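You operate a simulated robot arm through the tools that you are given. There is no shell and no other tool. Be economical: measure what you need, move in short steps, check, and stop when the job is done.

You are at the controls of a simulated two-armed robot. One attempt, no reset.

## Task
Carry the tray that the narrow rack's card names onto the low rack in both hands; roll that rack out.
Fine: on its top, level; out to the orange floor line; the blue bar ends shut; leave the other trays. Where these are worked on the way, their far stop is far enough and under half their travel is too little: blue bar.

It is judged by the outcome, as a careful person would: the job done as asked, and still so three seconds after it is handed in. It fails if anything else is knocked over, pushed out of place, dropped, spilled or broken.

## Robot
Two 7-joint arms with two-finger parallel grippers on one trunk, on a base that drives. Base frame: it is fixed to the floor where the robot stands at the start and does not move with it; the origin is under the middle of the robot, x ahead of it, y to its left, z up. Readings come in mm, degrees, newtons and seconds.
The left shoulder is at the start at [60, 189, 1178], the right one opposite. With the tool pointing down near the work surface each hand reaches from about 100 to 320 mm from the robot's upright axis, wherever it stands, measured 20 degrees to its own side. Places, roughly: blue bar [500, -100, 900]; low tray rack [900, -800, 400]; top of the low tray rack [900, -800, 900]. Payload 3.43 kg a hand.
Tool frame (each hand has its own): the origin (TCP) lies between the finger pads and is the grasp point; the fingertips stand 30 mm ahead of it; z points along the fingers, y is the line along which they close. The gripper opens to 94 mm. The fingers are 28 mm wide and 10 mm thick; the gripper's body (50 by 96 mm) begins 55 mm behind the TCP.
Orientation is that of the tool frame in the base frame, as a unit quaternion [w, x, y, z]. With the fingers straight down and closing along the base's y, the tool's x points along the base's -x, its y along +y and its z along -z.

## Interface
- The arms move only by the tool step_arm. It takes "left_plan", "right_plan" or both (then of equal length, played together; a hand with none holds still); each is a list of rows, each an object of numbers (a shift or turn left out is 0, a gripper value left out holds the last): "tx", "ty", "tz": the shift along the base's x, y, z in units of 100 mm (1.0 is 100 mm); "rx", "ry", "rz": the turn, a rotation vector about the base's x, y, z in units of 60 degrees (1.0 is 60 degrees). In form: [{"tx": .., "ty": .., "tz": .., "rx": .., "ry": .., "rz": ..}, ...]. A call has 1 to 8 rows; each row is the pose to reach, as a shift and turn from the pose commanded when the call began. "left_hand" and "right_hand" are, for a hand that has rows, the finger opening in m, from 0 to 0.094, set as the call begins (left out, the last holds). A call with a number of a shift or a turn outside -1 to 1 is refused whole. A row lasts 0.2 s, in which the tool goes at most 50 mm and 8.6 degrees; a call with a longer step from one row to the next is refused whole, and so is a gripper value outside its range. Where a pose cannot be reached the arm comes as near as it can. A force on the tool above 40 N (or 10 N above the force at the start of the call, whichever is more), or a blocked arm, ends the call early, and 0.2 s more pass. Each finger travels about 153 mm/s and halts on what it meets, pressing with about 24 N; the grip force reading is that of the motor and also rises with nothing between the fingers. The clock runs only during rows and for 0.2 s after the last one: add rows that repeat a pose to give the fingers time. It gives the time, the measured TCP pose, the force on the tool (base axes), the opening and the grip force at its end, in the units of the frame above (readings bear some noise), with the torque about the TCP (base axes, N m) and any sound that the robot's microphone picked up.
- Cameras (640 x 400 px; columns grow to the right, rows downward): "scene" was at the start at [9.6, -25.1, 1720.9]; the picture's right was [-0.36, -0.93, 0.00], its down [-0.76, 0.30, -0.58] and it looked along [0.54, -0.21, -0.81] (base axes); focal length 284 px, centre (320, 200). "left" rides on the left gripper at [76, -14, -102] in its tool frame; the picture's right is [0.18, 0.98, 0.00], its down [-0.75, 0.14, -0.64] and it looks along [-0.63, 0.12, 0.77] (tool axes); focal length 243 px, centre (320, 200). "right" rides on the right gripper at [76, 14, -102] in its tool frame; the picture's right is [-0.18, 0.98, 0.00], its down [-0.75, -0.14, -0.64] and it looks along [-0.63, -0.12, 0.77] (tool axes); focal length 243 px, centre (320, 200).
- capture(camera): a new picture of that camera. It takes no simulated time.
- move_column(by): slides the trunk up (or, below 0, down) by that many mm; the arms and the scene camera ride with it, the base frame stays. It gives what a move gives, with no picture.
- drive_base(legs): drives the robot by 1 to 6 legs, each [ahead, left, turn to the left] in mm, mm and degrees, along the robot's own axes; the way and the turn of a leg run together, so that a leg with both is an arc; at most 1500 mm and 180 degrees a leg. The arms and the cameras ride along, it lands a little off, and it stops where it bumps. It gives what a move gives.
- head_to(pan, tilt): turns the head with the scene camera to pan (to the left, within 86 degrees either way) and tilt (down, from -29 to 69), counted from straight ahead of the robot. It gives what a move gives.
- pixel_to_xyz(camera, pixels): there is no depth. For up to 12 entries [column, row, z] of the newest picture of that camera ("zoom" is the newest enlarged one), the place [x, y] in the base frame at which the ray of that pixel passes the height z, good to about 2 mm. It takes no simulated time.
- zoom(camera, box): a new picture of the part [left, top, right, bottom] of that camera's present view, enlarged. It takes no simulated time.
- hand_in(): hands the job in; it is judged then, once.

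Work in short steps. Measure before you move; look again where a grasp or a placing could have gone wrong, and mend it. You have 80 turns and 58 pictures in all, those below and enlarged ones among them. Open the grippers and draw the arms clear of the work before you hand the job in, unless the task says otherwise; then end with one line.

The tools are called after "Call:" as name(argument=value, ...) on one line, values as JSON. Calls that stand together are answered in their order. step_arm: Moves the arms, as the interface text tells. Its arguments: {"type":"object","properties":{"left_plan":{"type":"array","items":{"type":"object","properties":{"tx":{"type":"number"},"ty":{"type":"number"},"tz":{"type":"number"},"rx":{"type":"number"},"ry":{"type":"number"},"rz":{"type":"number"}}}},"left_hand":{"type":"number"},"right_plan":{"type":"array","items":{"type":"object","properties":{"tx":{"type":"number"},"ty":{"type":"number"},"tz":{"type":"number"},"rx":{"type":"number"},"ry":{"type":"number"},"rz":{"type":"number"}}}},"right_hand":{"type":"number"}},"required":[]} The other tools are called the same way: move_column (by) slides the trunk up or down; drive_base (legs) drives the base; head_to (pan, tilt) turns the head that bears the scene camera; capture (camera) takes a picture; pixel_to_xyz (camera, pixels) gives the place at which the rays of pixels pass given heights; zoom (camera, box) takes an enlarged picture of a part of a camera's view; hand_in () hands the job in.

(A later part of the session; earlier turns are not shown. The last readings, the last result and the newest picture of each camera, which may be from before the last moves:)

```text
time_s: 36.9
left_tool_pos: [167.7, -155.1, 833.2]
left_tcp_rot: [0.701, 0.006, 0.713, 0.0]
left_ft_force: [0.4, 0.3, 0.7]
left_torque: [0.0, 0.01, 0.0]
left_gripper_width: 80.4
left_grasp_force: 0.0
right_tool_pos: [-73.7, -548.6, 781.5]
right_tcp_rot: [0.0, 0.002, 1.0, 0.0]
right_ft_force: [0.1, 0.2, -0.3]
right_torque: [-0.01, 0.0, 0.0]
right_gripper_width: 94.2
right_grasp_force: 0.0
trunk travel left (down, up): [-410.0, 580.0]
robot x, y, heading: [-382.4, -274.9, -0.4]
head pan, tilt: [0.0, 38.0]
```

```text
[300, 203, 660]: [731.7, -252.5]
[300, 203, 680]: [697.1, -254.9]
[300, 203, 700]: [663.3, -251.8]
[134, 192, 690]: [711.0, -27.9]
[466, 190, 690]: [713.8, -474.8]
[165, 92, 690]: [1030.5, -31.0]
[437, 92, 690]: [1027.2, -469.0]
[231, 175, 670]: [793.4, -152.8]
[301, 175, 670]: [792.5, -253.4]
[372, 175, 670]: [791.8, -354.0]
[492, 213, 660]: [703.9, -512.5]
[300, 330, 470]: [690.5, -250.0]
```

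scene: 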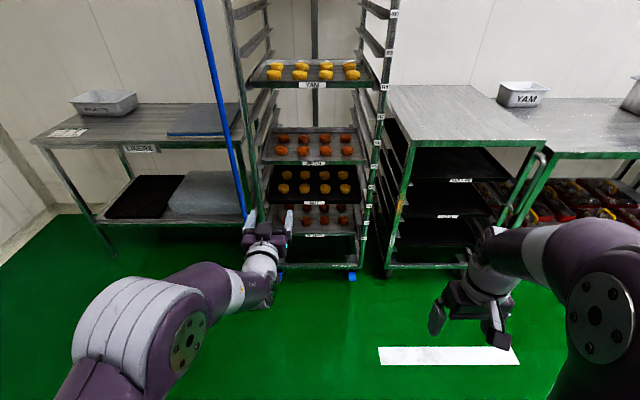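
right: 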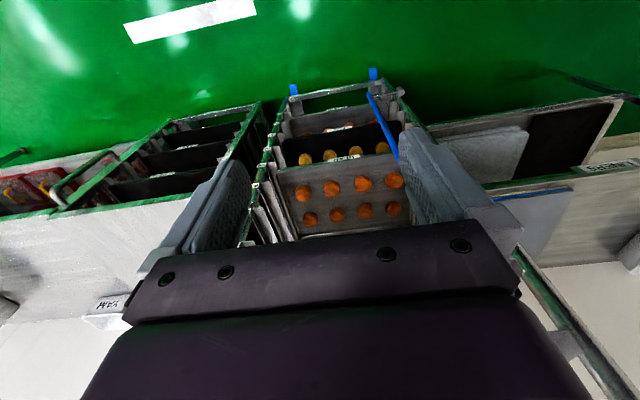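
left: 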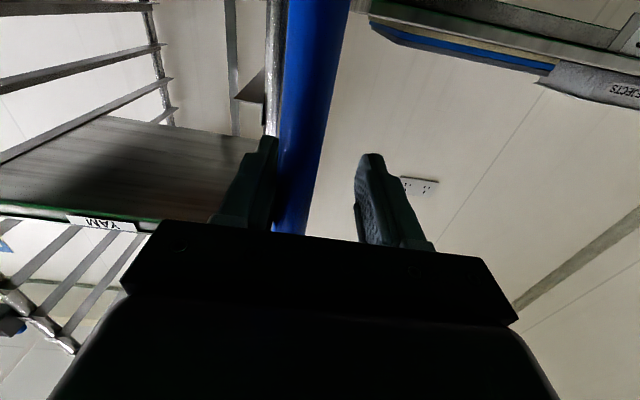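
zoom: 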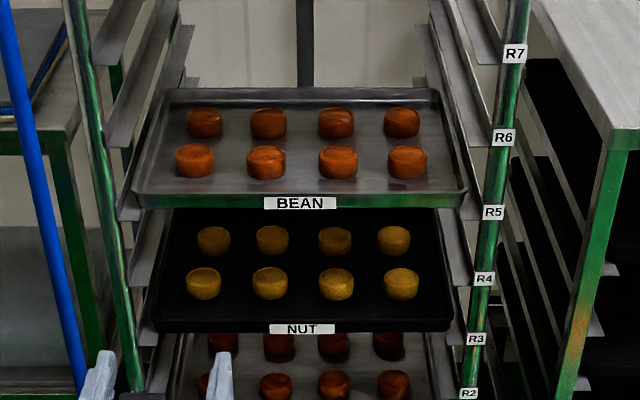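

Bun gaps lie near y≈-160 and -351 (tray centre ≈-254). I turn both hands to point ahead, fingers closing vertically, cameras outward, and line up with those gaps.

Call:
step_arm(left_plan=[{"tx": 0.04, "rx": 0.142}, {"tx": 0.08, "rx": 0.284}, {"tx": 0.12, "rx": 0.426}, {"tx": 0.16, "rx": 0.568}, {"tx": 0.2, "rx": 0.71}, {"tx": 0.2, "rx": 0.852}, {"tx": 0.2, "rx": 0.99}], right_plan=[{"tx": 0.14, "ty": 0.08, "ry": -0.142}, {"tx": 0.28, "ty": 0.16, "ry": -0.284}, {"tx": 0.42, "ty": 0.24, "ry": -0.426}, {"tx": 0.56, "ty": 0.32, "ry": -0.568}, {"tx": 0.7, "ty": 0.4, "ry": -0.71}, {"tx": 0.85, "ty": 0.5, "ry": -0.852}, {"tx": 1.0, "ty": 0.6, "ry": -0.99}])

Call:
step_arm(left_plan=[{"rx": 0.13}, {"rx": 0.26}, {"rx": 0.39}, {"rx": 0.51}, {"rx": 0.51}], right_plan=[{"tx": 0.25, "ty": 0.2, "tz": 0.1, "ry": -0.13}, {"tx": 0.5, "ty": 0.4, "tz": 0.2, "ry": -0.26}, {"tx": 0.75, "ty": 0.5, "tz": 0.3, "ry": -0.39}, {"tx": 1.0, "ty": 0.6, "tz": 0.4, "ry": -0.51}, {"tx": 1.0, "ty": 0.6, "tz": 0.5, "ry": -0.51}])

Call:
step_arm(right_plan=[{"tx": 0.07, "ty": 0.07, "rx": -0.142}, {"tx": 0.14, "ty": 0.14, "rx": -0.284}, {"tx": 0.2, "ty": 0.21, "rx": -0.426}, {"tx": 0.27, "ty": 0.28, "rx": -0.568}, {"tx": 0.34, "ty": 0.35, "rx": -0.71}, {"tx": 0.4, "ty": 0.42, "rx": -0.852}, {"tx": 0.4, "ty": 0.5, "rx": -0.99}])

Call:
step_arm(right_plan=[{"rx": -0.13}, {"rx": -0.26}, {"rx": -0.39}, {"rx": -0.51}, {"rx": -0.51}])

```text
time_s: 38.5
left_tool_pos: [187.9, -157.2, 833.1]
left_tcp_rot: [0.605, 0.354, 0.62, 0.352]
left_ft_force: [1.0, 0.1, 0.7]
left_torque: [0.01, -0.01, 0.0]
left_gripper_width: 79.9
left_grasp_force: 0.1
right_tool_pos: [26.2, -497.4, 783.6]
right_tcp_rot: [0.495, 0.002, 0.869, 0.002]
right_ft_force: [-0.9, 0.1, 0.3]
right_torque: [-0.03, 0.0, 0.02]
right_gripper_width: 94.1
right_grasp_force: 0.0
right hand out of reach, approached as far as the arm can: row 5, 7
trunk travel left (down, up): [-410.0, 580.0]
robot x, y, heading: [-379.9, -276.6, -0.4]
head pan, tilt: [0.0, 38.0]
```

```text
time_s: 39.7
left_tool_pos: [187.4, -156.1, 833.7]
left_tcp_rot: [0.491, 0.501, 0.503, 0.505]
left_ft_force: [0.3, 0.2, -0.3]
left_torque: [-0.01, 0.02, -0.02]
left_gripper_width: 79.8
left_grasp_force: 0.1
right_tool_pos: [160.1, -511.9, 851.6]
right_tcp_rot: [0.701, -0.022, 0.713, 0.002]
right_ft_force: [0.3, -0.5, 0.0]
right_torque: [0.0, -0.01, -0.03]
right_gripper_width: 93.8
right_grasp_force: 0.0
right hand out of reach, approached as far as the arm can: row 1, 2, 3, 4, 5
trunk travel left (down, up): [-410.0, 580.0]
robot x, y, heading: [-383.1, -279.4, -0.3]
head pan, tilt: [0.0, 38.0]
```

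```text
time_s: 41.3
left_tool_pos: [186.7, -155.6, 832.1]
left_tcp_rot: [0.492, 0.5, 0.504, 0.504]
left_ft_force: [0.1, -0.2, 0.0]
left_torque: [-0.03, 0.03, -0.01]
left_gripper_width: 80.0
left_grasp_force: 0.1
right_tool_pos: [262.9, -520.0, 954.2]
right_tcp_rot: [0.597, -0.359, 0.648, -0.309]
right_ft_force: [0.0, -0.1, -0.6]
right_torque: [0.01, -0.01, -0.03]
right_gripper_width: 94.1
right_grasp_force: 0.1
right hand out of reach, approached as far as the arm can: row 1, 2, 3, 4, 5, 6, 7
trunk travel left (down, up): [-410.0, 580.0]
robot x, y, heading: [-384.2, -275.3, -0.1]
head pan, tilt: [0.0, 38.0]
```

```text
time_s: 42.5
left_tool_pos: [188.4, -156.3, 833.0]
left_tcp_rot: [0.492, 0.5, 0.504, 0.504]
left_ft_force: [-0.4, -0.1, 0.0]
left_torque: [0.02, 0.01, 0.03]
left_gripper_width: 80.1
left_grasp_force: 0.1
right_tool_pos: [265.6, -527.5, 962.3]
right_tcp_rot: [0.451, -0.501, 0.57, -0.47]
right_ft_force: [-0.5, -0.4, -0.3]
right_torque: [-0.02, -0.03, 0.03]
right_gripper_width: 94.1
right_grasp_force: 0.0
right hand out of reach, approached as far as the arm can: row 1, 2, 3, 4, 5
trunk travel left (down, up): [-410.0, 580.0]
robot x, y, heading: [-380.1, -277.3, -0.4]
head pan, tilt: [0.0, 38.0]
```

The right arm drifted off its (too close) command. I command it further ahead and see whether it converges.

Call:
step_arm(right_plan=[{"tx": 0.3}, {"tx": 0.6}, {"tx": 0.6}, {"tx": 0.6}, {"tx": 0.6}, {"tx": 0.6}])

Call:
capture(camera="scene")

```text
time_s: 43.9
left_tool_pos: [188.3, -155.9, 831.9]
left_tcp_rot: [0.491, 0.5, 0.504, 0.504]
left_ft_force: [-0.1, -0.6, 0.0]
left_torque: [0.01, -0.01, 0.0]
left_gripper_width: 79.6
left_grasp_force: 0.1
right_tool_pos: [323.9, -515.1, 953.3]
right_tcp_rot: [0.482, -0.504, 0.543, -0.468]
right_ft_force: [0.2, 0.3, -0.2]
right_torque: [0.0, -0.03, 0.01]
right_gripper_width: 94.1
right_grasp_force: 0.3
trunk travel left (down, up): [-410.0, 580.0]
robot x, y, heading: [-380.5, -276.6, -0.1]
head pan, tilt: [0.0, 38.0]
```

```text
26 pictures are left
```

scene: 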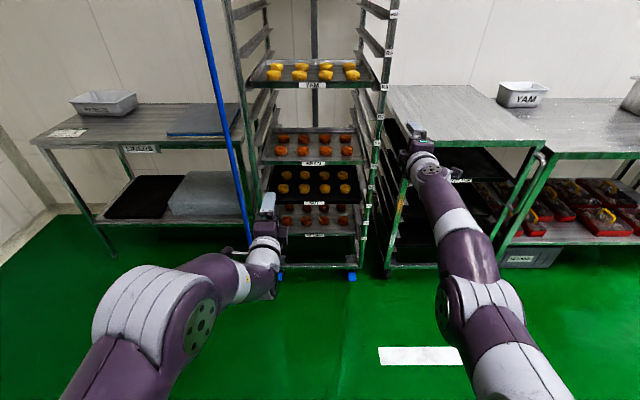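

Commands follow what is achieved, so now I step the right hand to mirror the left (x≈240, y≈-372, z≈832), correcting its tilt, and bring the left alongside.

Call:
step_arm(right_plan=[{"tx": -0.14, "ty": 0.24, "tz": -0.2, "rx": -0.017, "ry": -0.03, "rz": 0.008}, {"tx": -0.28, "ty": 0.48, "tz": -0.4, "rx": -0.034, "ry": -0.06, "rz": 0.016}, {"tx": -0.42, "ty": 0.72, "tz": -0.6, "rx": -0.05, "ry": -0.093, "rz": 0.024}], left_plan=[{"tx": 0.2, "ty": -0.08}, {"tx": 0.4, "ty": -0.16}, {"tx": 0.52, "ty": -0.25}])

Call:
step_arm(right_plan=[{"tx": -0.14, "ty": 0.24, "tz": -0.2}, {"tx": -0.28, "ty": 0.48, "tz": -0.4}, {"tx": -0.42, "ty": 0.71, "tz": -0.61}, {"tx": -0.42, "ty": 0.71, "tz": -0.61}])

```text
time_s: 44.7
left_tool_pos: [240.8, -180.2, 832.3]
left_tcp_rot: [0.492, 0.5, 0.504, 0.504]
left_ft_force: [0.3, 1.0, 0.1]
left_torque: [0.02, 0.01, 0.01]
left_gripper_width: 79.9
left_grasp_force: 0.1
right_tool_pos: [284.1, -448.8, 894.8]
right_tcp_rot: [0.501, -0.486, 0.513, -0.499]
right_ft_force: [-0.9, 5.7, 1.6]
right_torque: [-0.08, 0.17, -0.34]
right_gripper_width: 94.0
right_grasp_force: 0.1
right hand out of reach, approached as far as the arm can: row 1, 2
trunk travel left (down, up): [-410.0, 580.0]
robot x, y, heading: [-379.3, -274.5, -0.3]
head pan, tilt: [0.0, 38.0]
```

```text
time_s: 45.7
left_tool_pos: [240.3, -181.4, 831.2]
left_tcp_rot: [0.492, 0.501, 0.504, 0.503]
left_ft_force: [-0.2, -0.7, 0.2]
left_torque: [-0.01, -0.01, 0.02]
left_gripper_width: 80.0
left_grasp_force: 0.1
right_tool_pos: [241.7, -371.2, 830.7]
right_tcp_rot: [-0.5, 0.5, -0.5, 0.501]
right_ft_force: [-1.0, -0.1, -0.4]
right_torque: [0.0, 0.04, -0.01]
right_gripper_width: 93.9
right_grasp_force: 0.0
trunk travel left (down, up): [-410.0, 580.0]
robot x, y, heading: [-379.2, -274.7, -0.4]
head pan, tilt: [0.0, 38.0]
```

Both hands are paired at z≈831. I lower 120 mm, shift to the tray's centre, advance 260 mm and look.

Call:
move_column(by=-120)

Call:
drive_base(legs=[[260, 20, 0]])

Call:
capture(camera="left")

Call:
zoom(camera="scene", box=[200, 80, 440, 230])

```text
time_s: 47.2
left_tool_pos: [240.2, -181.5, 712.8]
left_tcp_rot: [0.491, 0.501, 0.504, 0.504]
left_ft_force: [0.1, -0.1, 0.2]
left_torque: [-0.01, 0.02, 0.0]
left_gripper_width: 80.1
left_grasp_force: 0.0
right_tool_pos: [241.4, -371.6, 711.5]
right_tcp_rot: [-0.499, 0.5, -0.5, 0.501]
right_ft_force: [-0.2, 0.6, -0.4]
right_torque: [-0.02, -0.03, -0.02]
right_gripper_width: 94.0
right_grasp_force: 0.0
trunk travel left (down, up): [-290.0, 700.0]
robot x, y, heading: [-377.7, -272.6, -0.3]
head pan, tilt: [0.0, 38.0]
```

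```text
time_s: 49.0
left_tool_pos: [499.5, -161.6, 712.1]
left_tcp_rot: [0.491, 0.501, 0.504, 0.503]
left_ft_force: [0.0, -0.1, 0.5]
left_torque: [-0.01, 0.02, 0.03]
left_gripper_width: 80.0
left_grasp_force: 0.0
right_tool_pos: [500.1, -353.2, 712.0]
right_tcp_rot: [0.499, -0.499, 0.501, -0.5]
right_ft_force: [0.0, -1.1, 0.2]
right_torque: [-0.01, -0.03, -0.04]
right_gripper_width: 94.0
right_grasp_force: 0.1
trunk travel left (down, up): [-290.0, 700.0]
robot x, y, heading: [-122.0, -255.7, -0.3]
head pan, tilt: [0.0, 38.0]
```

```text
25 pictures are left
```

left: 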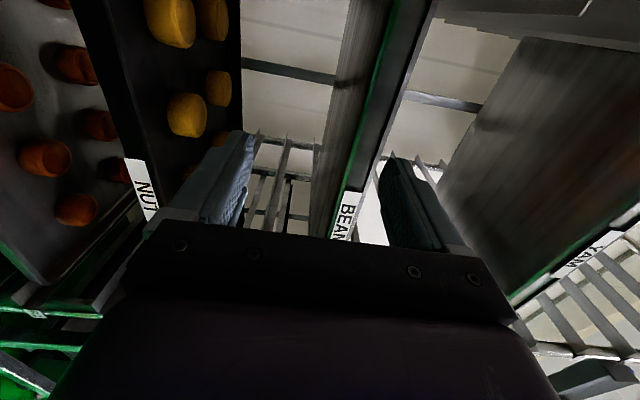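

```text
2.67 times, centred on (320, 155) of scene
```

zoom: 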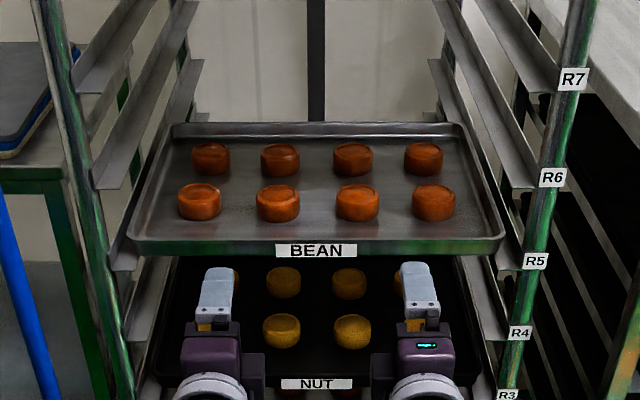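

The left view suggests the tray's front at x≈583, z≈738–760. I check it with the scene ray.

Call:
pixel_to_xyz(camera="zoom", pixels=[[316, 251, 700], [316, 251, 720], [316, 251, 750], [127, 238, 760], [503, 238, 760], [174, 126, 760], [462, 126, 760], [238, 215, 740], [396, 215, 740], [215, 300, 712], [420, 300, 712]])

Call:
pixel_to_xyz(camera="left", pixels=[[430, 0, 750], [430, 0, 760], [390, 0, 740], [345, 225, 740], [345, 225, 750], [345, 225, 760]])

```text
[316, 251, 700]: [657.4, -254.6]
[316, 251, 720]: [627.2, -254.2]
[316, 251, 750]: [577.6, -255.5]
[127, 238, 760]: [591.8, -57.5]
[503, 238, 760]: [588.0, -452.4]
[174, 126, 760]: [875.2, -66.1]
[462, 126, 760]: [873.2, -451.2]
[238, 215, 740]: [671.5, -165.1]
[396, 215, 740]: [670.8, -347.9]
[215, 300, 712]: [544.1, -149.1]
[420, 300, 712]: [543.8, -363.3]
```

```text
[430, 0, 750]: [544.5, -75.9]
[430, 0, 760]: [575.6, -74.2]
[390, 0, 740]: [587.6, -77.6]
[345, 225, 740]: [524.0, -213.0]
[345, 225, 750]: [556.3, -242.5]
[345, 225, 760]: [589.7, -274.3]
```

Consistent: tray front x≈583, z≈738–760, y −57…−452; bun gaps at y≈−165 and −348, bun fronts at x≈648. I raise 37 mm, centre the hands in the gaps and advance 122 mm.

Call:
move_column(by=37)

Call:
step_arm(left_plan=[{"ty": -0.03}], right_plan=[{"ty": 0.06}], left_hand=0.08, right_hand=0.08)

Call:
drive_base(legs=[[60, 0, 0]])

Call:
capture(camera="left")

Call:
zoom(camera="scene", box=[200, 100, 440, 250])

```text
time_s: 49.9
left_tool_pos: [498.3, -161.9, 748.6]
left_tcp_rot: [0.491, 0.501, 0.504, 0.503]
left_ft_force: [-0.7, 0.3, -0.2]
left_torque: [0.02, 0.01, 0.01]
left_gripper_width: 80.0
left_grasp_force: 0.0
right_tool_pos: [499.2, -352.4, 747.5]
right_tcp_rot: [-0.499, 0.5, -0.5, 0.501]
right_ft_force: [0.3, 0.0, 0.0]
right_torque: [0.03, 0.01, 0.01]
right_gripper_width: 93.7
right_grasp_force: 0.1
trunk travel left (down, up): [-327.0, 663.0]
robot x, y, heading: [-124.2, -255.1, -0.3]
head pan, tilt: [0.0, 38.0]
```

```text
time_s: 50.3
left_tool_pos: [499.1, -163.5, 749.1]
left_tcp_rot: [0.492, 0.501, 0.504, 0.504]
left_ft_force: [-0.1, -0.1, 0.2]
left_torque: [0.02, -0.02, 0.0]
left_gripper_width: 80.0
left_grasp_force: 0.1
right_tool_pos: [499.1, -347.1, 747.0]
right_tcp_rot: [0.499, -0.499, 0.501, -0.5]
right_ft_force: [0.6, -0.2, -0.7]
right_torque: [0.0, 0.01, 0.03]
right_gripper_width: 80.1
right_grasp_force: 0.1
trunk travel left (down, up): [-327.0, 663.0]
robot x, y, heading: [-118.4, -258.1, -0.2]
head pan, tilt: [0.0, 38.0]
```

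```text
time_s: 51.2
left_tool_pos: [560.3, -163.6, 748.9]
left_tcp_rot: [0.491, 0.5, 0.505, 0.504]
left_ft_force: [0.3, 0.3, -0.4]
left_torque: [0.0, -0.02, 0.03]
left_gripper_width: 80.0
left_grasp_force: 0.1
right_tool_pos: [562.0, -347.0, 746.2]
right_tcp_rot: [0.499, -0.5, 0.501, -0.5]
right_ft_force: [0.0, -0.2, 0.5]
right_torque: [0.01, -0.01, -0.01]
right_gripper_width: 80.1
right_grasp_force: 0.0
trunk travel left (down, up): [-327.0, 663.0]
robot x, y, heading: [-63.7, -258.5, -0.1]
head pan, tilt: [0.0, 38.0]
```

```text
23 pictures are left
```

left: 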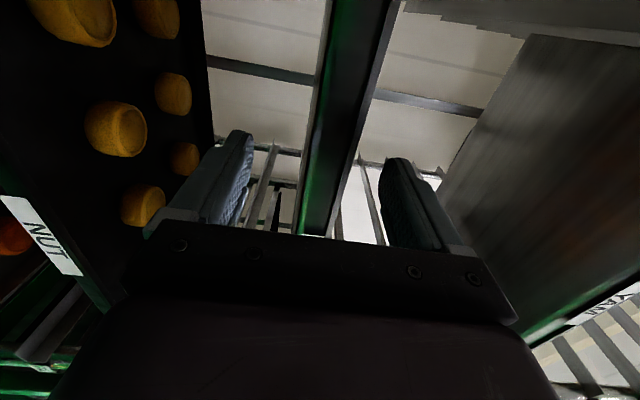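

```text
2.67 times, centred on (320, 175) of scene
```

zoom: 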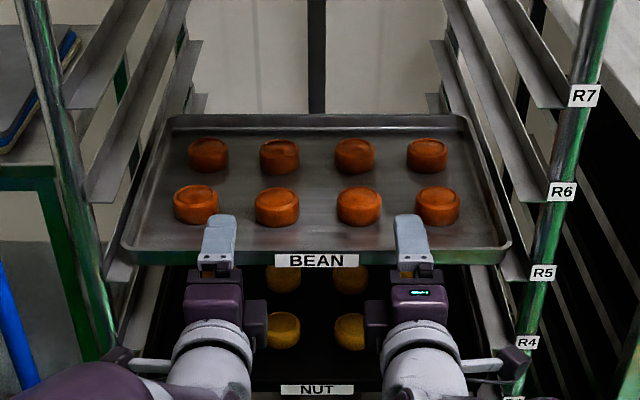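

The tray edge sits between both finger pairs, aligned with the bun gaps. I advance 62 mm and close both hands.

Call:
drive_base(legs=[[62, 0, 0]])

Call:
step_arm(left_plan=[{}, {}, {}], right_plan=[{}, {}, {}], left_hand=0.0, right_hand=0.0)

Call:
zoom(camera="scene", box=[200, 100, 440, 250])

```text
time_s: 52.2
left_tool_pos: [622.3, -163.7, 747.2]
left_tcp_rot: [0.49, 0.5, 0.505, 0.504]
left_ft_force: [0.1, 0.1, -0.2]
left_torque: [0.0, -0.03, -0.01]
left_gripper_width: 80.3
left_grasp_force: 0.1
right_tool_pos: [622.9, -348.0, 747.7]
right_tcp_rot: [0.499, -0.5, 0.501, -0.501]
right_ft_force: [-0.2, -0.1, 0.2]
right_torque: [0.01, -0.01, 0.0]
right_gripper_width: 79.8
right_grasp_force: 0.0
trunk travel left (down, up): [-327.0, 663.0]
robot x, y, heading: [-0.3, -255.3, -0.1]
head pan, tilt: [0.0, 38.0]
```

```text
time_s: 53.0
left_tool_pos: [621.5, -163.6, 753.6]
left_tcp_rot: [0.494, 0.497, 0.503, 0.506]
left_ft_force: [8.1, -1.4, 13.8]
left_torque: [-0.78, -1.25, 0.45]
left_gripper_width: 31.0
left_grasp_force: 23.8
right_tool_pos: [622.2, -347.8, 752.4]
right_tcp_rot: [-0.503, 0.496, -0.498, 0.503]
right_ft_force: [7.4, -0.6, 21.1]
right_torque: [-0.15, -0.79, 0.02]
right_gripper_width: 30.8
right_grasp_force: 24.5
trunk travel left (down, up): [-327.0, 663.0]
robot x, y, heading: [1.4, -257.9, -0.3]
head pan, tilt: [0.0, 38.0]
```

```text
2.67 times, centred on (320, 175) of scene
```

zoom: 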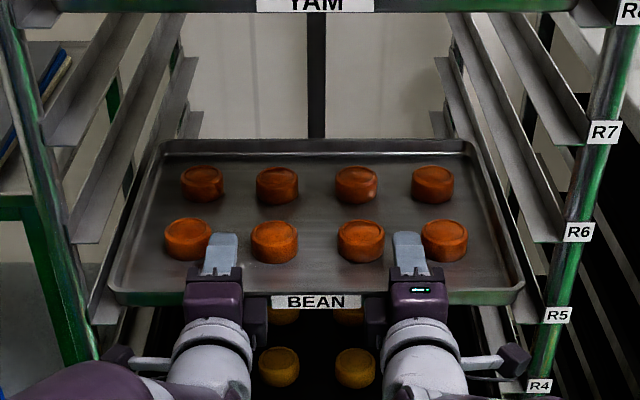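

Both hands hold the tray front (31 mm). I raise 12 mm to take the weight and read the forces.

Call:
move_column(by=6)

Call:
move_column(by=8)

Call:
zoom(camera="scene", box=[200, 100, 440, 250])

```text
time_s: 53.6
left_tool_pos: [621.5, -163.6, 753.7]
left_tcp_rot: [0.49, 0.502, 0.504, 0.504]
left_ft_force: [4.5, -1.4, 0.6]
left_torque: [-0.47, -1.55, 0.15]
left_gripper_width: 32.1
left_grasp_force: 23.8
right_tool_pos: [622.3, -347.6, 752.8]
right_tcp_rot: [0.5, -0.5, 0.501, -0.5]
right_ft_force: [-0.5, 0.8, 11.6]
right_torque: [0.06, -1.17, -0.26]
right_gripper_width: 31.1
right_grasp_force: 24.4
trunk travel left (down, up): [-333.0, 657.0]
robot x, y, heading: [-3.1, -253.9, -0.5]
head pan, tilt: [0.0, 38.0]
```

```text
time_s: 54.1
left_tool_pos: [621.2, -162.4, 760.5]
left_tcp_rot: [0.49, 0.501, 0.506, 0.503]
left_ft_force: [-2.8, -0.2, -7.2]
left_torque: [-0.33, -0.2, -0.17]
left_gripper_width: 30.7
left_grasp_force: 23.9
right_tool_pos: [622.6, -348.4, 760.8]
right_tcp_rot: [0.498, -0.5, 0.502, -0.5]
right_ft_force: [1.0, 1.4, 3.8]
right_torque: [0.2, -0.24, -0.22]
right_gripper_width: 30.6
right_grasp_force: 23.6
trunk travel left (down, up): [-341.0, 649.0]
robot x, y, heading: [-0.1, -260.5, -0.4]
head pan, tilt: [0.0, 38.0]
```

```text
2.67 times, centred on (320, 175) of scene
```

zoom: 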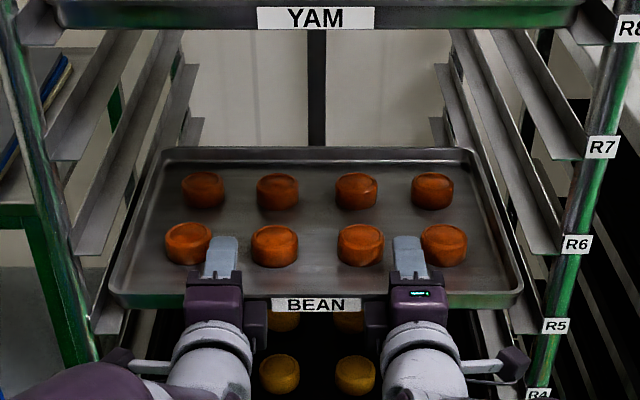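

Forces are small (light tray; rear still on the runners perhaps). I raise 15 mm more and compare.

Call:
move_column(by=15)

Call:
capture(camera="right")

```text
time_s: 54.8
left_tool_pos: [623.0, -164.2, 776.8]
left_tcp_rot: [0.491, 0.501, 0.505, 0.503]
left_ft_force: [-4.9, 1.1, -8.3]
left_torque: [0.21, -0.25, -0.59]
left_gripper_width: 30.5
left_grasp_force: 23.9
right_tool_pos: [623.4, -347.1, 775.2]
right_tcp_rot: [0.499, -0.501, 0.502, -0.499]
right_ft_force: [5.0, -0.4, -0.8]
right_torque: [0.37, 1.22, -0.25]
right_gripper_width: 30.6
right_grasp_force: 24.2
trunk travel left (down, up): [-356.0, 634.0]
robot x, y, heading: [-1.8, -258.0, -0.2]
head pan, tilt: [0.0, 38.0]
```

```text
19 pictures are left
```

right: 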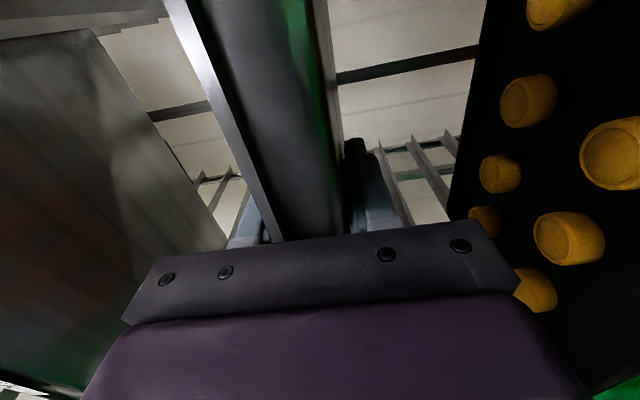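

Total load ≈9 N with ~1 Nm: the tray is fully carried (~0.95 kg) and level. I back straight out 420 mm.

Call:
drive_base(legs=[[-100, 0, 0]])

Call:
drive_base(legs=[[-320, 0, 0]])

Call:
capture(camera="scene")

```text
time_s: 55.9
left_tool_pos: [524.1, -163.6, 778.0]
left_tcp_rot: [0.491, 0.499, 0.505, 0.505]
left_ft_force: [-1.6, 0.5, -5.3]
left_torque: [-0.08, -0.14, -0.13]
left_gripper_width: 30.5
left_grasp_force: 24.5
right_tool_pos: [524.2, -346.1, 776.7]
right_tcp_rot: [0.5, -0.5, 0.5, -0.499]
right_ft_force: [2.4, -1.5, -3.8]
right_torque: [0.26, 1.13, -0.24]
right_gripper_width: 30.8
right_grasp_force: 23.8
trunk travel left (down, up): [-356.0, 634.0]
robot x, y, heading: [-97.7, -256.4, -0.1]
head pan, tilt: [0.0, 38.0]
```

```text
time_s: 58.1
left_tool_pos: [194.8, -161.4, 777.2]
left_tcp_rot: [0.49, 0.5, 0.505, 0.505]
left_ft_force: [-2.0, -0.5, -6.4]
left_torque: [0.01, -0.06, -0.29]
left_gripper_width: 30.4
left_grasp_force: 23.9
right_tool_pos: [196.9, -344.2, 775.9]
right_tcp_rot: [-0.5, 0.501, -0.5, 0.5]
right_ft_force: [2.0, 0.7, -2.7]
right_torque: [0.29, 1.05, -0.11]
right_gripper_width: 30.7
right_grasp_force: 24.4
trunk travel left (down, up): [-356.0, 634.0]
robot x, y, heading: [-428.3, -255.0, 0.0]
head pan, tilt: [0.0, 38.0]
```

```text
18 pictures are left
```

scene: 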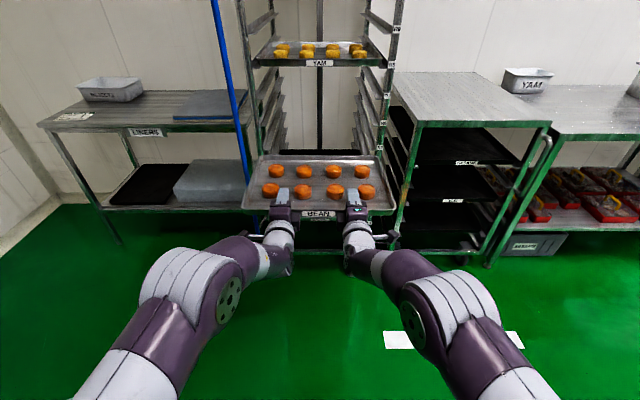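

The tray is out, level and all 8 buns in place. I measure the low rack's top from here, raise 220 mm and back off a bit more before going sideways.

Call:
pixel_to_xyz(camera="scene", pixels=[[420, 125, 900], [550, 125, 900], [395, 75, 900], [420, 125, 940], [545, 140, 850], [420, 125, 860], [390, 248, 100], [505, 72, 900]])

Call:
drive_base(legs=[[-150, 0, 0]])

Call:
move_column(by=220)

Call:
drive_base(legs=[[0, -540, 0]])

Call:
capture(camera="scene")

```text
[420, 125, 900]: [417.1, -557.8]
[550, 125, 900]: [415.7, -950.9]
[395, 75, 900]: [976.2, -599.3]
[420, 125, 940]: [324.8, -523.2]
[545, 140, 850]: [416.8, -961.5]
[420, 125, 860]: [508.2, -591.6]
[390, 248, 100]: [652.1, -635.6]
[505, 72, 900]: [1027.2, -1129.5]
```

```text
time_s: 59.5
left_tool_pos: [44.8, -161.9, 777.3]
left_tcp_rot: [0.491, 0.5, 0.505, 0.504]
left_ft_force: [-1.8, -0.8, -6.1]
left_torque: [0.0, -0.1, -0.17]
left_gripper_width: 30.3
left_grasp_force: 24.1
right_tool_pos: [45.5, -345.1, 776.1]
right_tcp_rot: [-0.499, 0.501, -0.501, 0.499]
right_ft_force: [0.7, 0.4, -3.0]
right_torque: [0.27, 1.02, -0.11]
right_gripper_width: 30.6
right_grasp_force: 24.4
trunk travel left (down, up): [-356.0, 634.0]
robot x, y, heading: [-578.0, -257.9, -0.3]
head pan, tilt: [0.0, 38.0]
```

```text
time_s: 61.8
left_tool_pos: [44.9, -162.6, 996.8]
left_tcp_rot: [0.491, 0.501, 0.505, 0.503]
left_ft_force: [-2.8, -1.4, -5.7]
left_torque: [-0.06, -0.07, -0.23]
left_gripper_width: 30.2
left_grasp_force: 23.4
right_tool_pos: [46.7, -345.3, 995.2]
right_tcp_rot: [0.5, -0.501, 0.501, -0.499]
right_ft_force: [2.7, 1.2, -2.9]
right_torque: [0.32, 1.06, -0.19]
right_gripper_width: 30.9
right_grasp_force: 24.3
trunk travel left (down, up): [-576.0, 414.0]
robot x, y, heading: [-575.4, -257.5, -0.1]
head pan, tilt: [0.0, 38.0]
```

```text
time_s: 64.9
left_tool_pos: [39.8, -714.3, 997.4]
left_tcp_rot: [0.496, 0.504, 0.5, 0.499]
left_ft_force: [0.9, -0.9, -6.6]
left_torque: [0.0, -0.09, 0.05]
left_gripper_width: 30.4
left_grasp_force: 23.7
right_tool_pos: [36.2, -898.5, 996.1]
right_tcp_rot: [0.494, -0.495, 0.506, -0.505]
right_ft_force: [-1.5, 0.3, -3.1]
right_torque: [0.36, 1.03, 0.08]
right_gripper_width: 30.9
right_grasp_force: 24.0
trunk travel left (down, up): [-576.0, 414.0]
robot x, y, heading: [-586.4, -799.2, -1.7]
head pan, tilt: [0.0, 38.0]
```

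```text
17 pictures are left
```

scene: 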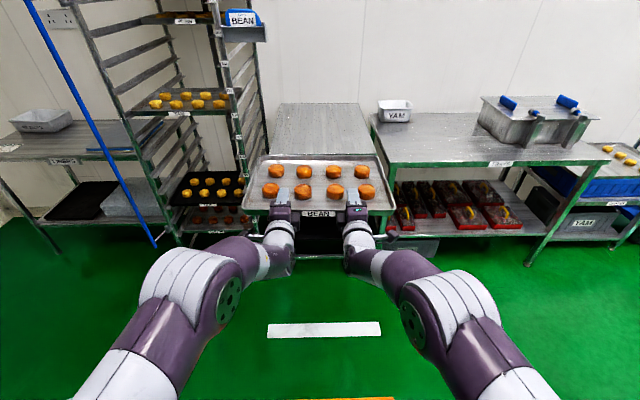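

Heading is −1.7°; I straighten it and take a look from the right hand's camera at the rack's front edge.

Call:
drive_base(legs=[[0, 0, 1.7]])

Call:
capture(camera="right")

```text
time_s: 65.7
left_tool_pos: [36.8, -694.1, 996.6]
left_tcp_rot: [0.487, 0.498, 0.508, 0.506]
left_ft_force: [-1.7, -1.2, -6.1]
left_torque: [-0.04, -0.12, -0.32]
left_gripper_width: 30.3
left_grasp_force: 23.6
right_tool_pos: [40.1, -878.2, 994.3]
right_tcp_rot: [-0.502, 0.503, -0.498, 0.496]
right_ft_force: [1.1, 0.4, -3.7]
right_torque: [0.34, 1.09, 0.14]
right_gripper_width: 30.8
right_grasp_force: 23.9
trunk travel left (down, up): [-576.0, 414.0]
robot x, y, heading: [-585.6, -797.1, 0.5]
head pan, tilt: [0.0, 38.0]
```

```text
16 pictures are left
```

right: 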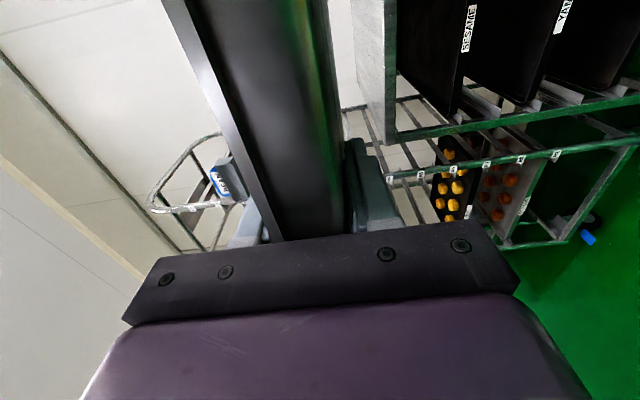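

The rack's top front-left corner shows at (390,138). I intersect its ray with the earlier scene rays.

Call:
pixel_to_xyz(camera="right", pixels=[[390, 138, 840], [390, 138, 860], [390, 138, 880], [390, 138, 900], [390, 138, 920], [390, 20, 900], [390, 20, 870], [383, 138, 880]])

Call:
pixel_to_xyz(camera="scene", pixels=[[275, 105, 900], [358, 105, 900], [275, 105, 870], [270, 155, 900], [270, 155, 870], [268, 331, 0], [380, 331, 0], [270, 399, 0], [395, 399, 0], [372, 125, 900]])

```text
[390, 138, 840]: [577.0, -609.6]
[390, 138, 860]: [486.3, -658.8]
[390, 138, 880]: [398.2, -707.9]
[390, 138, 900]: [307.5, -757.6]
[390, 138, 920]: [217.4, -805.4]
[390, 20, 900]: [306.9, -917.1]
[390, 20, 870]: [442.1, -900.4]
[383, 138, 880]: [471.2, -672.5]
```

```text
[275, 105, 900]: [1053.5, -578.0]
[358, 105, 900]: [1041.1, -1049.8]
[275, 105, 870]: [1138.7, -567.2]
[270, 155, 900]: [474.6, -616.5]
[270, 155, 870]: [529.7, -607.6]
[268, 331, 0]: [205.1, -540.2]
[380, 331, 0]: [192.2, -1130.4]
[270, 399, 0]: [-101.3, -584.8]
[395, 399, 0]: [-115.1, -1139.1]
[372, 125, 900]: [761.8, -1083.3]
```

Rays agree: rack top z≈840, front x≈562, y −610…−1085, depth to ≈1220. I drive the tray over it, leaving ~75 mm overhang for the fingers, and lower to just above.

Call:
drive_base(legs=[[0, -56, -0.5], [480, 0, 0]])

Call:
move_column(by=-105)

Call:
capture(camera="right")

Call:
capture(camera="scene")

```text
time_s: 69.1
left_tool_pos: [523.5, -752.1, 996.9]
left_tcp_rot: [0.487, 0.498, 0.508, 0.506]
left_ft_force: [-1.1, -1.3, -6.2]
left_torque: [-0.02, -0.11, -0.09]
left_gripper_width: 30.4
left_grasp_force: 24.4
right_tool_pos: [526.4, -935.2, 994.1]
right_tcp_rot: [-0.501, 0.503, -0.499, 0.497]
right_ft_force: [0.9, 0.3, -2.7]
right_torque: [0.33, 1.06, -0.11]
right_gripper_width: 31.0
right_grasp_force: 24.4
trunk travel left (down, up): [-576.0, 414.0]
robot x, y, heading: [-99.7, -854.2, -0.0]
head pan, tilt: [0.0, 38.0]
```

```text
time_s: 70.5
left_tool_pos: [522.3, -751.2, 892.6]
left_tcp_rot: [0.488, 0.499, 0.507, 0.506]
left_ft_force: [-1.5, -1.2, -4.7]
left_torque: [-0.04, -0.09, -0.2]
left_gripper_width: 30.7
left_grasp_force: 24.1
right_tool_pos: [525.0, -935.8, 890.3]
right_tcp_rot: [-0.501, 0.503, -0.498, 0.497]
right_ft_force: [1.4, -0.3, -3.4]
right_torque: [0.26, 1.04, -0.12]
right_gripper_width: 30.9
right_grasp_force: 24.2
trunk travel left (down, up): [-471.0, 519.0]
robot x, y, heading: [-95.3, -851.5, 0.4]
head pan, tilt: [0.0, 38.0]
```

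```text
15 pictures are left
```

right: 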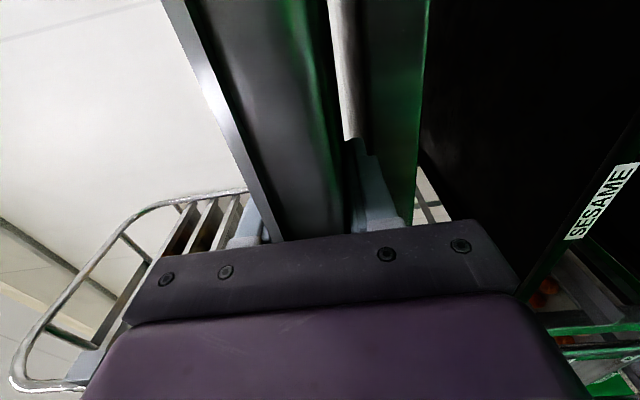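

```text
14 pictures are left
```

scene: 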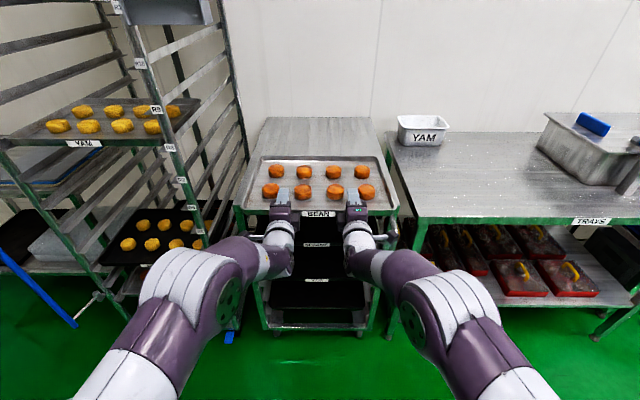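

The tray hangs ~35 mm over the top, well centred. I back 12 mm so fingertips stay ahead of the edge, and lower in steps watching force.

Call:
drive_base(legs=[[-12, 0, -0.3]])

Call:
move_column(by=-24)

Call:
move_column(by=-6)

Call:
move_column(by=-5)

```text
time_s: 71.2
left_tool_pos: [511.6, -755.6, 892.2]
left_tcp_rot: [0.489, 0.499, 0.507, 0.505]
left_ft_force: [-2.2, 0.3, -5.2]
left_torque: [-0.06, -0.1, -0.25]
left_gripper_width: 30.5
left_grasp_force: 24.4
right_tool_pos: [512.2, -938.8, 890.5]
right_tcp_rot: [-0.5, 0.502, -0.5, 0.498]
right_ft_force: [2.8, 0.0, -3.5]
right_torque: [0.25, 1.05, -0.16]
right_gripper_width: 30.6
right_grasp_force: 24.2
trunk travel left (down, up): [-471.0, 519.0]
robot x, y, heading: [-111.0, -852.5, 0.3]
head pan, tilt: [0.0, 38.0]
```

```text
time_s: 71.9
left_tool_pos: [508.3, -755.3, 873.7]
left_tcp_rot: [0.493, 0.496, 0.504, 0.507]
left_ft_force: [-0.7, 0.0, 9.2]
left_torque: [-0.68, -1.52, 0.3]
left_gripper_width: 31.4
left_grasp_force: 23.9
right_tool_pos: [510.5, -937.6, 873.1]
right_tcp_rot: [0.504, -0.497, 0.498, -0.501]
right_ft_force: [2.6, -1.0, 18.1]
right_torque: [-0.15, -0.89, -0.21]
right_gripper_width: 30.6
right_grasp_force: 24.0
trunk travel left (down, up): [-447.0, 543.0]
robot x, y, heading: [-107.7, -853.3, -0.0]
head pan, tilt: [0.0, 38.0]
```

```text
time_s: 72.5
left_tool_pos: [506.0, -755.5, 872.3]
left_tcp_rot: [0.495, 0.494, 0.502, 0.509]
left_ft_force: [0.6, 4.9, 32.6]
left_torque: [-0.55, -1.27, -0.45]
left_gripper_width: 31.2
left_grasp_force: 23.7
right_tool_pos: [507.6, -939.0, 872.8]
right_tcp_rot: [0.506, -0.495, 0.495, -0.504]
right_ft_force: [0.8, -3.8, 38.8]
right_torque: [-0.19, -1.07, 0.41]
right_gripper_width: 30.9
right_grasp_force: 24.1
trunk travel left (down, up): [-441.0, 549.0]
robot x, y, heading: [-109.1, -852.9, 0.0]
head pan, tilt: [0.0, 38.0]
```

```text
time_s: 73.0
left_tool_pos: [503.4, -755.4, 870.1]
left_tcp_rot: [0.496, 0.491, 0.501, 0.512]
left_ft_force: [-1.7, 3.1, 41.0]
left_torque: [-0.39, -1.55, -0.11]
left_gripper_width: 33.9
left_grasp_force: 24.4
right_tool_pos: [506.0, -937.9, 870.3]
right_tcp_rot: [0.507, -0.493, 0.494, -0.506]
right_ft_force: [-0.4, -2.6, 44.9]
right_torque: [-0.17, -1.45, -0.01]
right_gripper_width: 33.2
right_grasp_force: 23.8
trunk travel left (down, up): [-436.0, 554.0]
robot x, y, heading: [-110.8, -854.0, -0.1]
head pan, tilt: [0.0, 38.0]
```

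Contact at TCP ≈873. I ease up 9 mm to unload and look whether the tray bottom (not the fingers) rests on the top.

Call:
move_column(by=10)

Call:
zoom(camera="right", box=[200, 60, 520, 260])

```text
time_s: 73.6
left_tool_pos: [505.4, -754.3, 873.6]
left_tcp_rot: [0.493, 0.495, 0.503, 0.509]
left_ft_force: [2.8, 1.0, 28.5]
left_torque: [-0.64, -1.04, 0.52]
left_gripper_width: 31.5
left_grasp_force: 24.0
right_tool_pos: [507.5, -938.4, 873.2]
right_tcp_rot: [0.504, -0.497, 0.496, -0.503]
right_ft_force: [-1.5, -0.7, 33.7]
right_torque: [-0.05, -0.93, -0.47]
right_gripper_width: 30.9
right_grasp_force: 23.9
trunk travel left (down, up): [-446.0, 544.0]
robot x, y, heading: [-107.9, -847.9, 0.1]
head pan, tilt: [0.0, 38.0]
```

```text
2.00 times, centred on (360, 160) of right
```

zoom: 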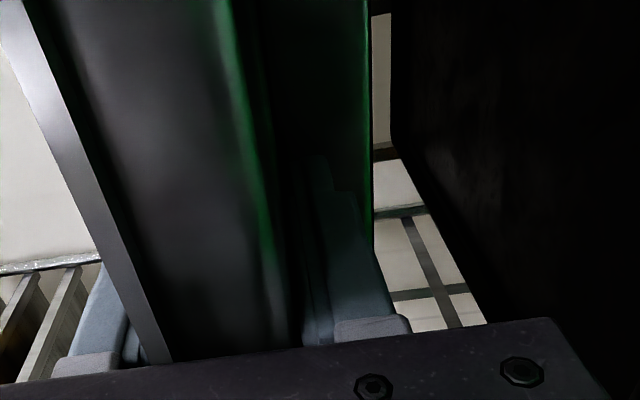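

The tray rests on the top with the lower fingers in front of the rack's face. I unload a little more, then open the hands slightly.

Call:
move_column(by=6)

Call:
step_arm(left_plan=[{}, {}], right_plan=[{}, {}], left_hand=0.05, right_hand=0.05)

Call:
drive_base(legs=[[-90, 0, 0]])

Call:
capture(camera="scene")

```text
time_s: 74.1
left_tool_pos: [506.8, -755.3, 872.8]
left_tcp_rot: [0.488, 0.5, 0.506, 0.505]
left_ft_force: [3.9, -1.1, 9.8]
left_torque: [-0.62, -1.58, 0.42]
left_gripper_width: 32.0
left_grasp_force: 23.6
right_tool_pos: [508.8, -938.4, 873.8]
right_tcp_rot: [0.501, -0.501, 0.499, -0.499]
right_ft_force: [-5.1, 0.8, 20.0]
right_torque: [0.03, -1.2, -0.19]
right_gripper_width: 31.0
right_grasp_force: 23.1
trunk travel left (down, up): [-452.0, 538.0]
robot x, y, heading: [-108.1, -853.7, -0.2]
head pan, tilt: [0.0, 38.0]
```

```text
time_s: 74.7
left_tool_pos: [510.2, -755.1, 871.4]
left_tcp_rot: [0.489, 0.5, 0.506, 0.504]
left_ft_force: [-0.6, -0.5, 0.4]
left_torque: [-0.02, -0.03, -0.01]
left_gripper_width: 50.2
left_grasp_force: 0.0
right_tool_pos: [511.8, -938.8, 869.5]
right_tcp_rot: [-0.5, 0.502, -0.501, 0.498]
right_ft_force: [0.4, 0.7, 0.0]
right_torque: [0.02, -0.02, -0.01]
right_gripper_width: 49.9
right_grasp_force: 0.0
trunk travel left (down, up): [-452.0, 538.0]
robot x, y, heading: [-109.2, -852.6, 0.1]
head pan, tilt: [0.0, 38.0]
```

```text
time_s: 75.8
left_tool_pos: [419.2, -753.4, 873.8]
left_tcp_rot: [0.489, 0.499, 0.506, 0.505]
left_ft_force: [0.1, 0.4, 0.2]
left_torque: [-0.02, 0.02, 0.0]
left_gripper_width: 49.9
left_grasp_force: 0.1
right_tool_pos: [421.5, -937.4, 872.7]
right_tcp_rot: [-0.5, 0.503, -0.499, 0.498]
right_ft_force: [-0.4, 0.0, 0.1]
right_torque: [0.0, 0.0, -0.02]
right_gripper_width: 50.0
right_grasp_force: 0.0
trunk travel left (down, up): [-452.0, 538.0]
robot x, y, heading: [-196.9, -851.6, 0.2]
head pan, tilt: [0.0, 38.0]
```

```text
12 pictures are left
```

scene: 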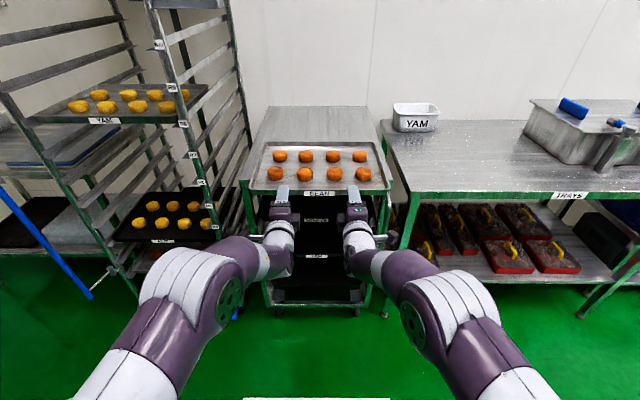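

The tray rests with ~80 mm overhang. I close the fingers, raise 5 mm and push the tray inward evenly so its front ends ~75 mm behind the rack's edge.

Call:
step_arm(left_plan=[{}, {}], right_plan=[{}, {}], left_hand=0.0, right_hand=0.0)

Call:
move_column(by=5)

Call:
drive_base(legs=[[60, 0, 0], [130, 0, 0]])

Call:
capture(camera="scene")

```text
time_s: 76.5
left_tool_pos: [419.0, -753.3, 872.4]
left_tcp_rot: [0.489, 0.499, 0.507, 0.505]
left_ft_force: [-0.3, -0.5, 0.1]
left_torque: [0.02, -0.03, 0.0]
left_gripper_width: 0.0
left_grasp_force: 23.5
right_tool_pos: [421.6, -937.3, 871.9]
right_tcp_rot: [-0.501, 0.502, -0.5, 0.497]
right_ft_force: [-0.2, 0.1, -0.6]
right_torque: [-0.01, -0.01, -0.02]
right_gripper_width: 0.0
right_grasp_force: 24.4
trunk travel left (down, up): [-452.0, 538.0]
robot x, y, heading: [-201.3, -851.4, 0.2]
head pan, tilt: [0.0, 38.0]
```

```text
time_s: 77.0
left_tool_pos: [419.8, -754.4, 879.6]
left_tcp_rot: [0.488, 0.499, 0.507, 0.505]
left_ft_force: [-0.2, 0.7, -0.5]
left_torque: [0.01, 0.04, 0.01]
left_gripper_width: 0.0
left_grasp_force: 24.3
right_tool_pos: [421.1, -937.7, 876.4]
right_tcp_rot: [-0.5, 0.502, -0.5, 0.498]
right_ft_force: [-0.6, 0.4, -0.1]
right_torque: [0.03, 0.0, 0.01]
right_gripper_width: 0.0
right_grasp_force: 23.8
trunk travel left (down, up): [-457.0, 533.0]
robot x, y, heading: [-200.7, -850.4, -0.1]
head pan, tilt: [0.0, 38.0]
```

```text
time_s: 78.9
left_tool_pos: [605.6, -757.8, 876.3]
left_tcp_rot: [0.49, 0.502, 0.505, 0.503]
left_ft_force: [0.5, 0.1, 0.1]
left_torque: [0.0, -0.01, 0.0]
left_gripper_width: 0.0
left_grasp_force: 24.1
right_tool_pos: [606.3, -940.2, 876.4]
right_tcp_rot: [0.499, -0.501, 0.502, -0.499]
right_ft_force: [-7.1, 1.0, 3.9]
right_torque: [-0.05, 0.32, -0.23]
right_gripper_width: 0.2
right_grasp_force: 23.8
trunk travel left (down, up): [-457.0, 533.0]
robot x, y, heading: [-17.8, -851.9, -0.2]
head pan, tilt: [0.0, 38.0]
stopped in leg 2: the force on the tool passed its limit at 150 N (the readings are from after the stop); the commanded pose is now the measured one
```

```text
11 pictures are left
```

scene: 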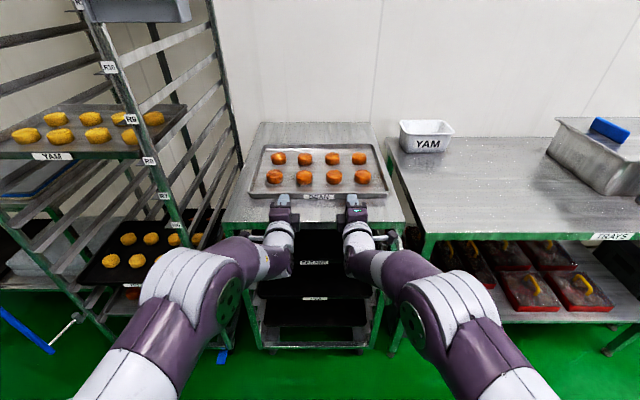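

The tray now sits fully on top (front ≈80 mm behind the edge); the palms touched the rack front. I retreat, open, lower 36 mm to straddle the rack's front rail, and advance.

Call:
drive_base(legs=[[-130, 0, 0.2]])

Call:
step_arm(left_plan=[{}, {}, {}], right_plan=[{}, {}, {}], left_hand=0.092, right_hand=0.092)

Call:
move_column(by=-36)

Call:
capture(camera="right")

```text
time_s: 80.2
left_tool_pos: [478.1, -757.0, 875.9]
left_tcp_rot: [0.489, 0.502, 0.506, 0.503]
left_ft_force: [-0.2, 0.5, -0.2]
left_torque: [0.0, 0.0, 0.07]
left_gripper_width: 0.0
left_grasp_force: 23.8
right_tool_pos: [477.1, -940.7, 876.9]
right_tcp_rot: [-0.498, 0.502, -0.501, 0.498]
right_ft_force: [-1.2, 0.2, -0.8]
right_torque: [0.0, 0.02, 0.0]
right_gripper_width: 0.0
right_grasp_force: 24.1
trunk travel left (down, up): [-457.0, 533.0]
robot x, y, heading: [-140.9, -850.6, -0.2]
head pan, tilt: [0.0, 38.0]
```

```text
time_s: 81.0
left_tool_pos: [478.1, -755.8, 876.6]
left_tcp_rot: [0.488, 0.502, 0.507, 0.503]
left_ft_force: [-0.3, -0.2, 0.4]
left_torque: [0.03, 0.01, -0.01]
left_gripper_width: 91.8
left_grasp_force: 0.2
right_tool_pos: [479.1, -940.1, 874.1]
right_tcp_rot: [0.498, -0.501, 0.502, -0.498]
right_ft_force: [0.0, 0.4, -0.1]
right_torque: [-0.01, 0.02, 0.0]
right_gripper_width: 91.9
right_grasp_force: 0.1
trunk travel left (down, up): [-457.0, 533.0]
robot x, y, heading: [-142.9, -848.1, -0.2]
head pan, tilt: [0.0, 38.0]
```

```text
time_s: 81.8
left_tool_pos: [479.3, -756.5, 838.9]
left_tcp_rot: [0.488, 0.502, 0.506, 0.504]
left_ft_force: [-0.4, 0.3, 0.5]
left_torque: [-0.02, -0.01, -0.01]
left_gripper_width: 91.8
left_grasp_force: 0.0
right_tool_pos: [478.9, -939.4, 839.0]
right_tcp_rot: [0.498, -0.501, 0.502, -0.499]
right_ft_force: [0.4, -0.4, 0.0]
right_torque: [-0.02, 0.0, -0.04]
right_gripper_width: 91.9
right_grasp_force: 0.0
trunk travel left (down, up): [-421.0, 569.0]
robot x, y, heading: [-148.3, -851.9, -0.4]
head pan, tilt: [0.0, 38.0]
```

```text
10 pictures are left
```

right: 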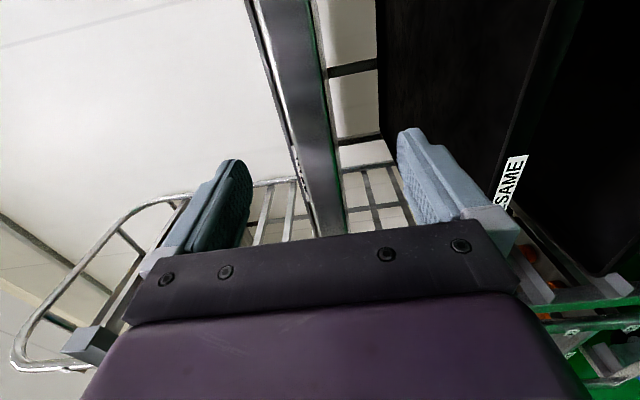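

The front rail sits midway between the open fingers, with the SESAME tray well below. I advance 78 mm and close on the rail.

Call:
drive_base(legs=[[78, 0, 0.3]])

Call:
step_arm(left_plan=[{}, {}, {}], right_plan=[{}, {}, {}], left_hand=0.0, right_hand=0.0)

```text
time_s: 82.9
left_tool_pos: [556.7, -753.3, 839.1]
left_tcp_rot: [0.487, 0.5, 0.508, 0.504]
left_ft_force: [-0.1, -1.0, -0.1]
left_torque: [0.01, 0.02, 0.0]
left_gripper_width: 92.4
left_grasp_force: 0.1
right_tool_pos: [558.1, -936.7, 838.5]
right_tcp_rot: [-0.499, 0.504, -0.5, 0.497]
right_ft_force: [-0.2, -0.3, 0.3]
right_torque: [0.01, 0.03, 0.02]
right_gripper_width: 92.2
right_grasp_force: 0.1
trunk travel left (down, up): [-421.0, 569.0]
robot x, y, heading: [-63.2, -847.8, 0.1]
head pan, tilt: [0.0, 38.0]
```

```text
time_s: 83.7
left_tool_pos: [553.8, -753.5, 844.1]
left_tcp_rot: [0.49, 0.497, 0.506, 0.506]
left_ft_force: [3.3, -1.2, 15.3]
left_torque: [-1.12, -0.45, 0.41]
left_gripper_width: 34.4
left_grasp_force: 45.3
right_tool_pos: [554.4, -936.2, 844.1]
right_tcp_rot: [0.503, -0.499, 0.498, -0.5]
right_ft_force: [-1.2, -2.5, 24.4]
right_torque: [-0.01, 0.47, -0.52]
right_gripper_width: 34.0
right_grasp_force: 45.0
trunk travel left (down, up): [-421.0, 569.0]
robot x, y, heading: [-69.5, -850.4, 0.0]
head pan, tilt: [0.0, 38.0]
```

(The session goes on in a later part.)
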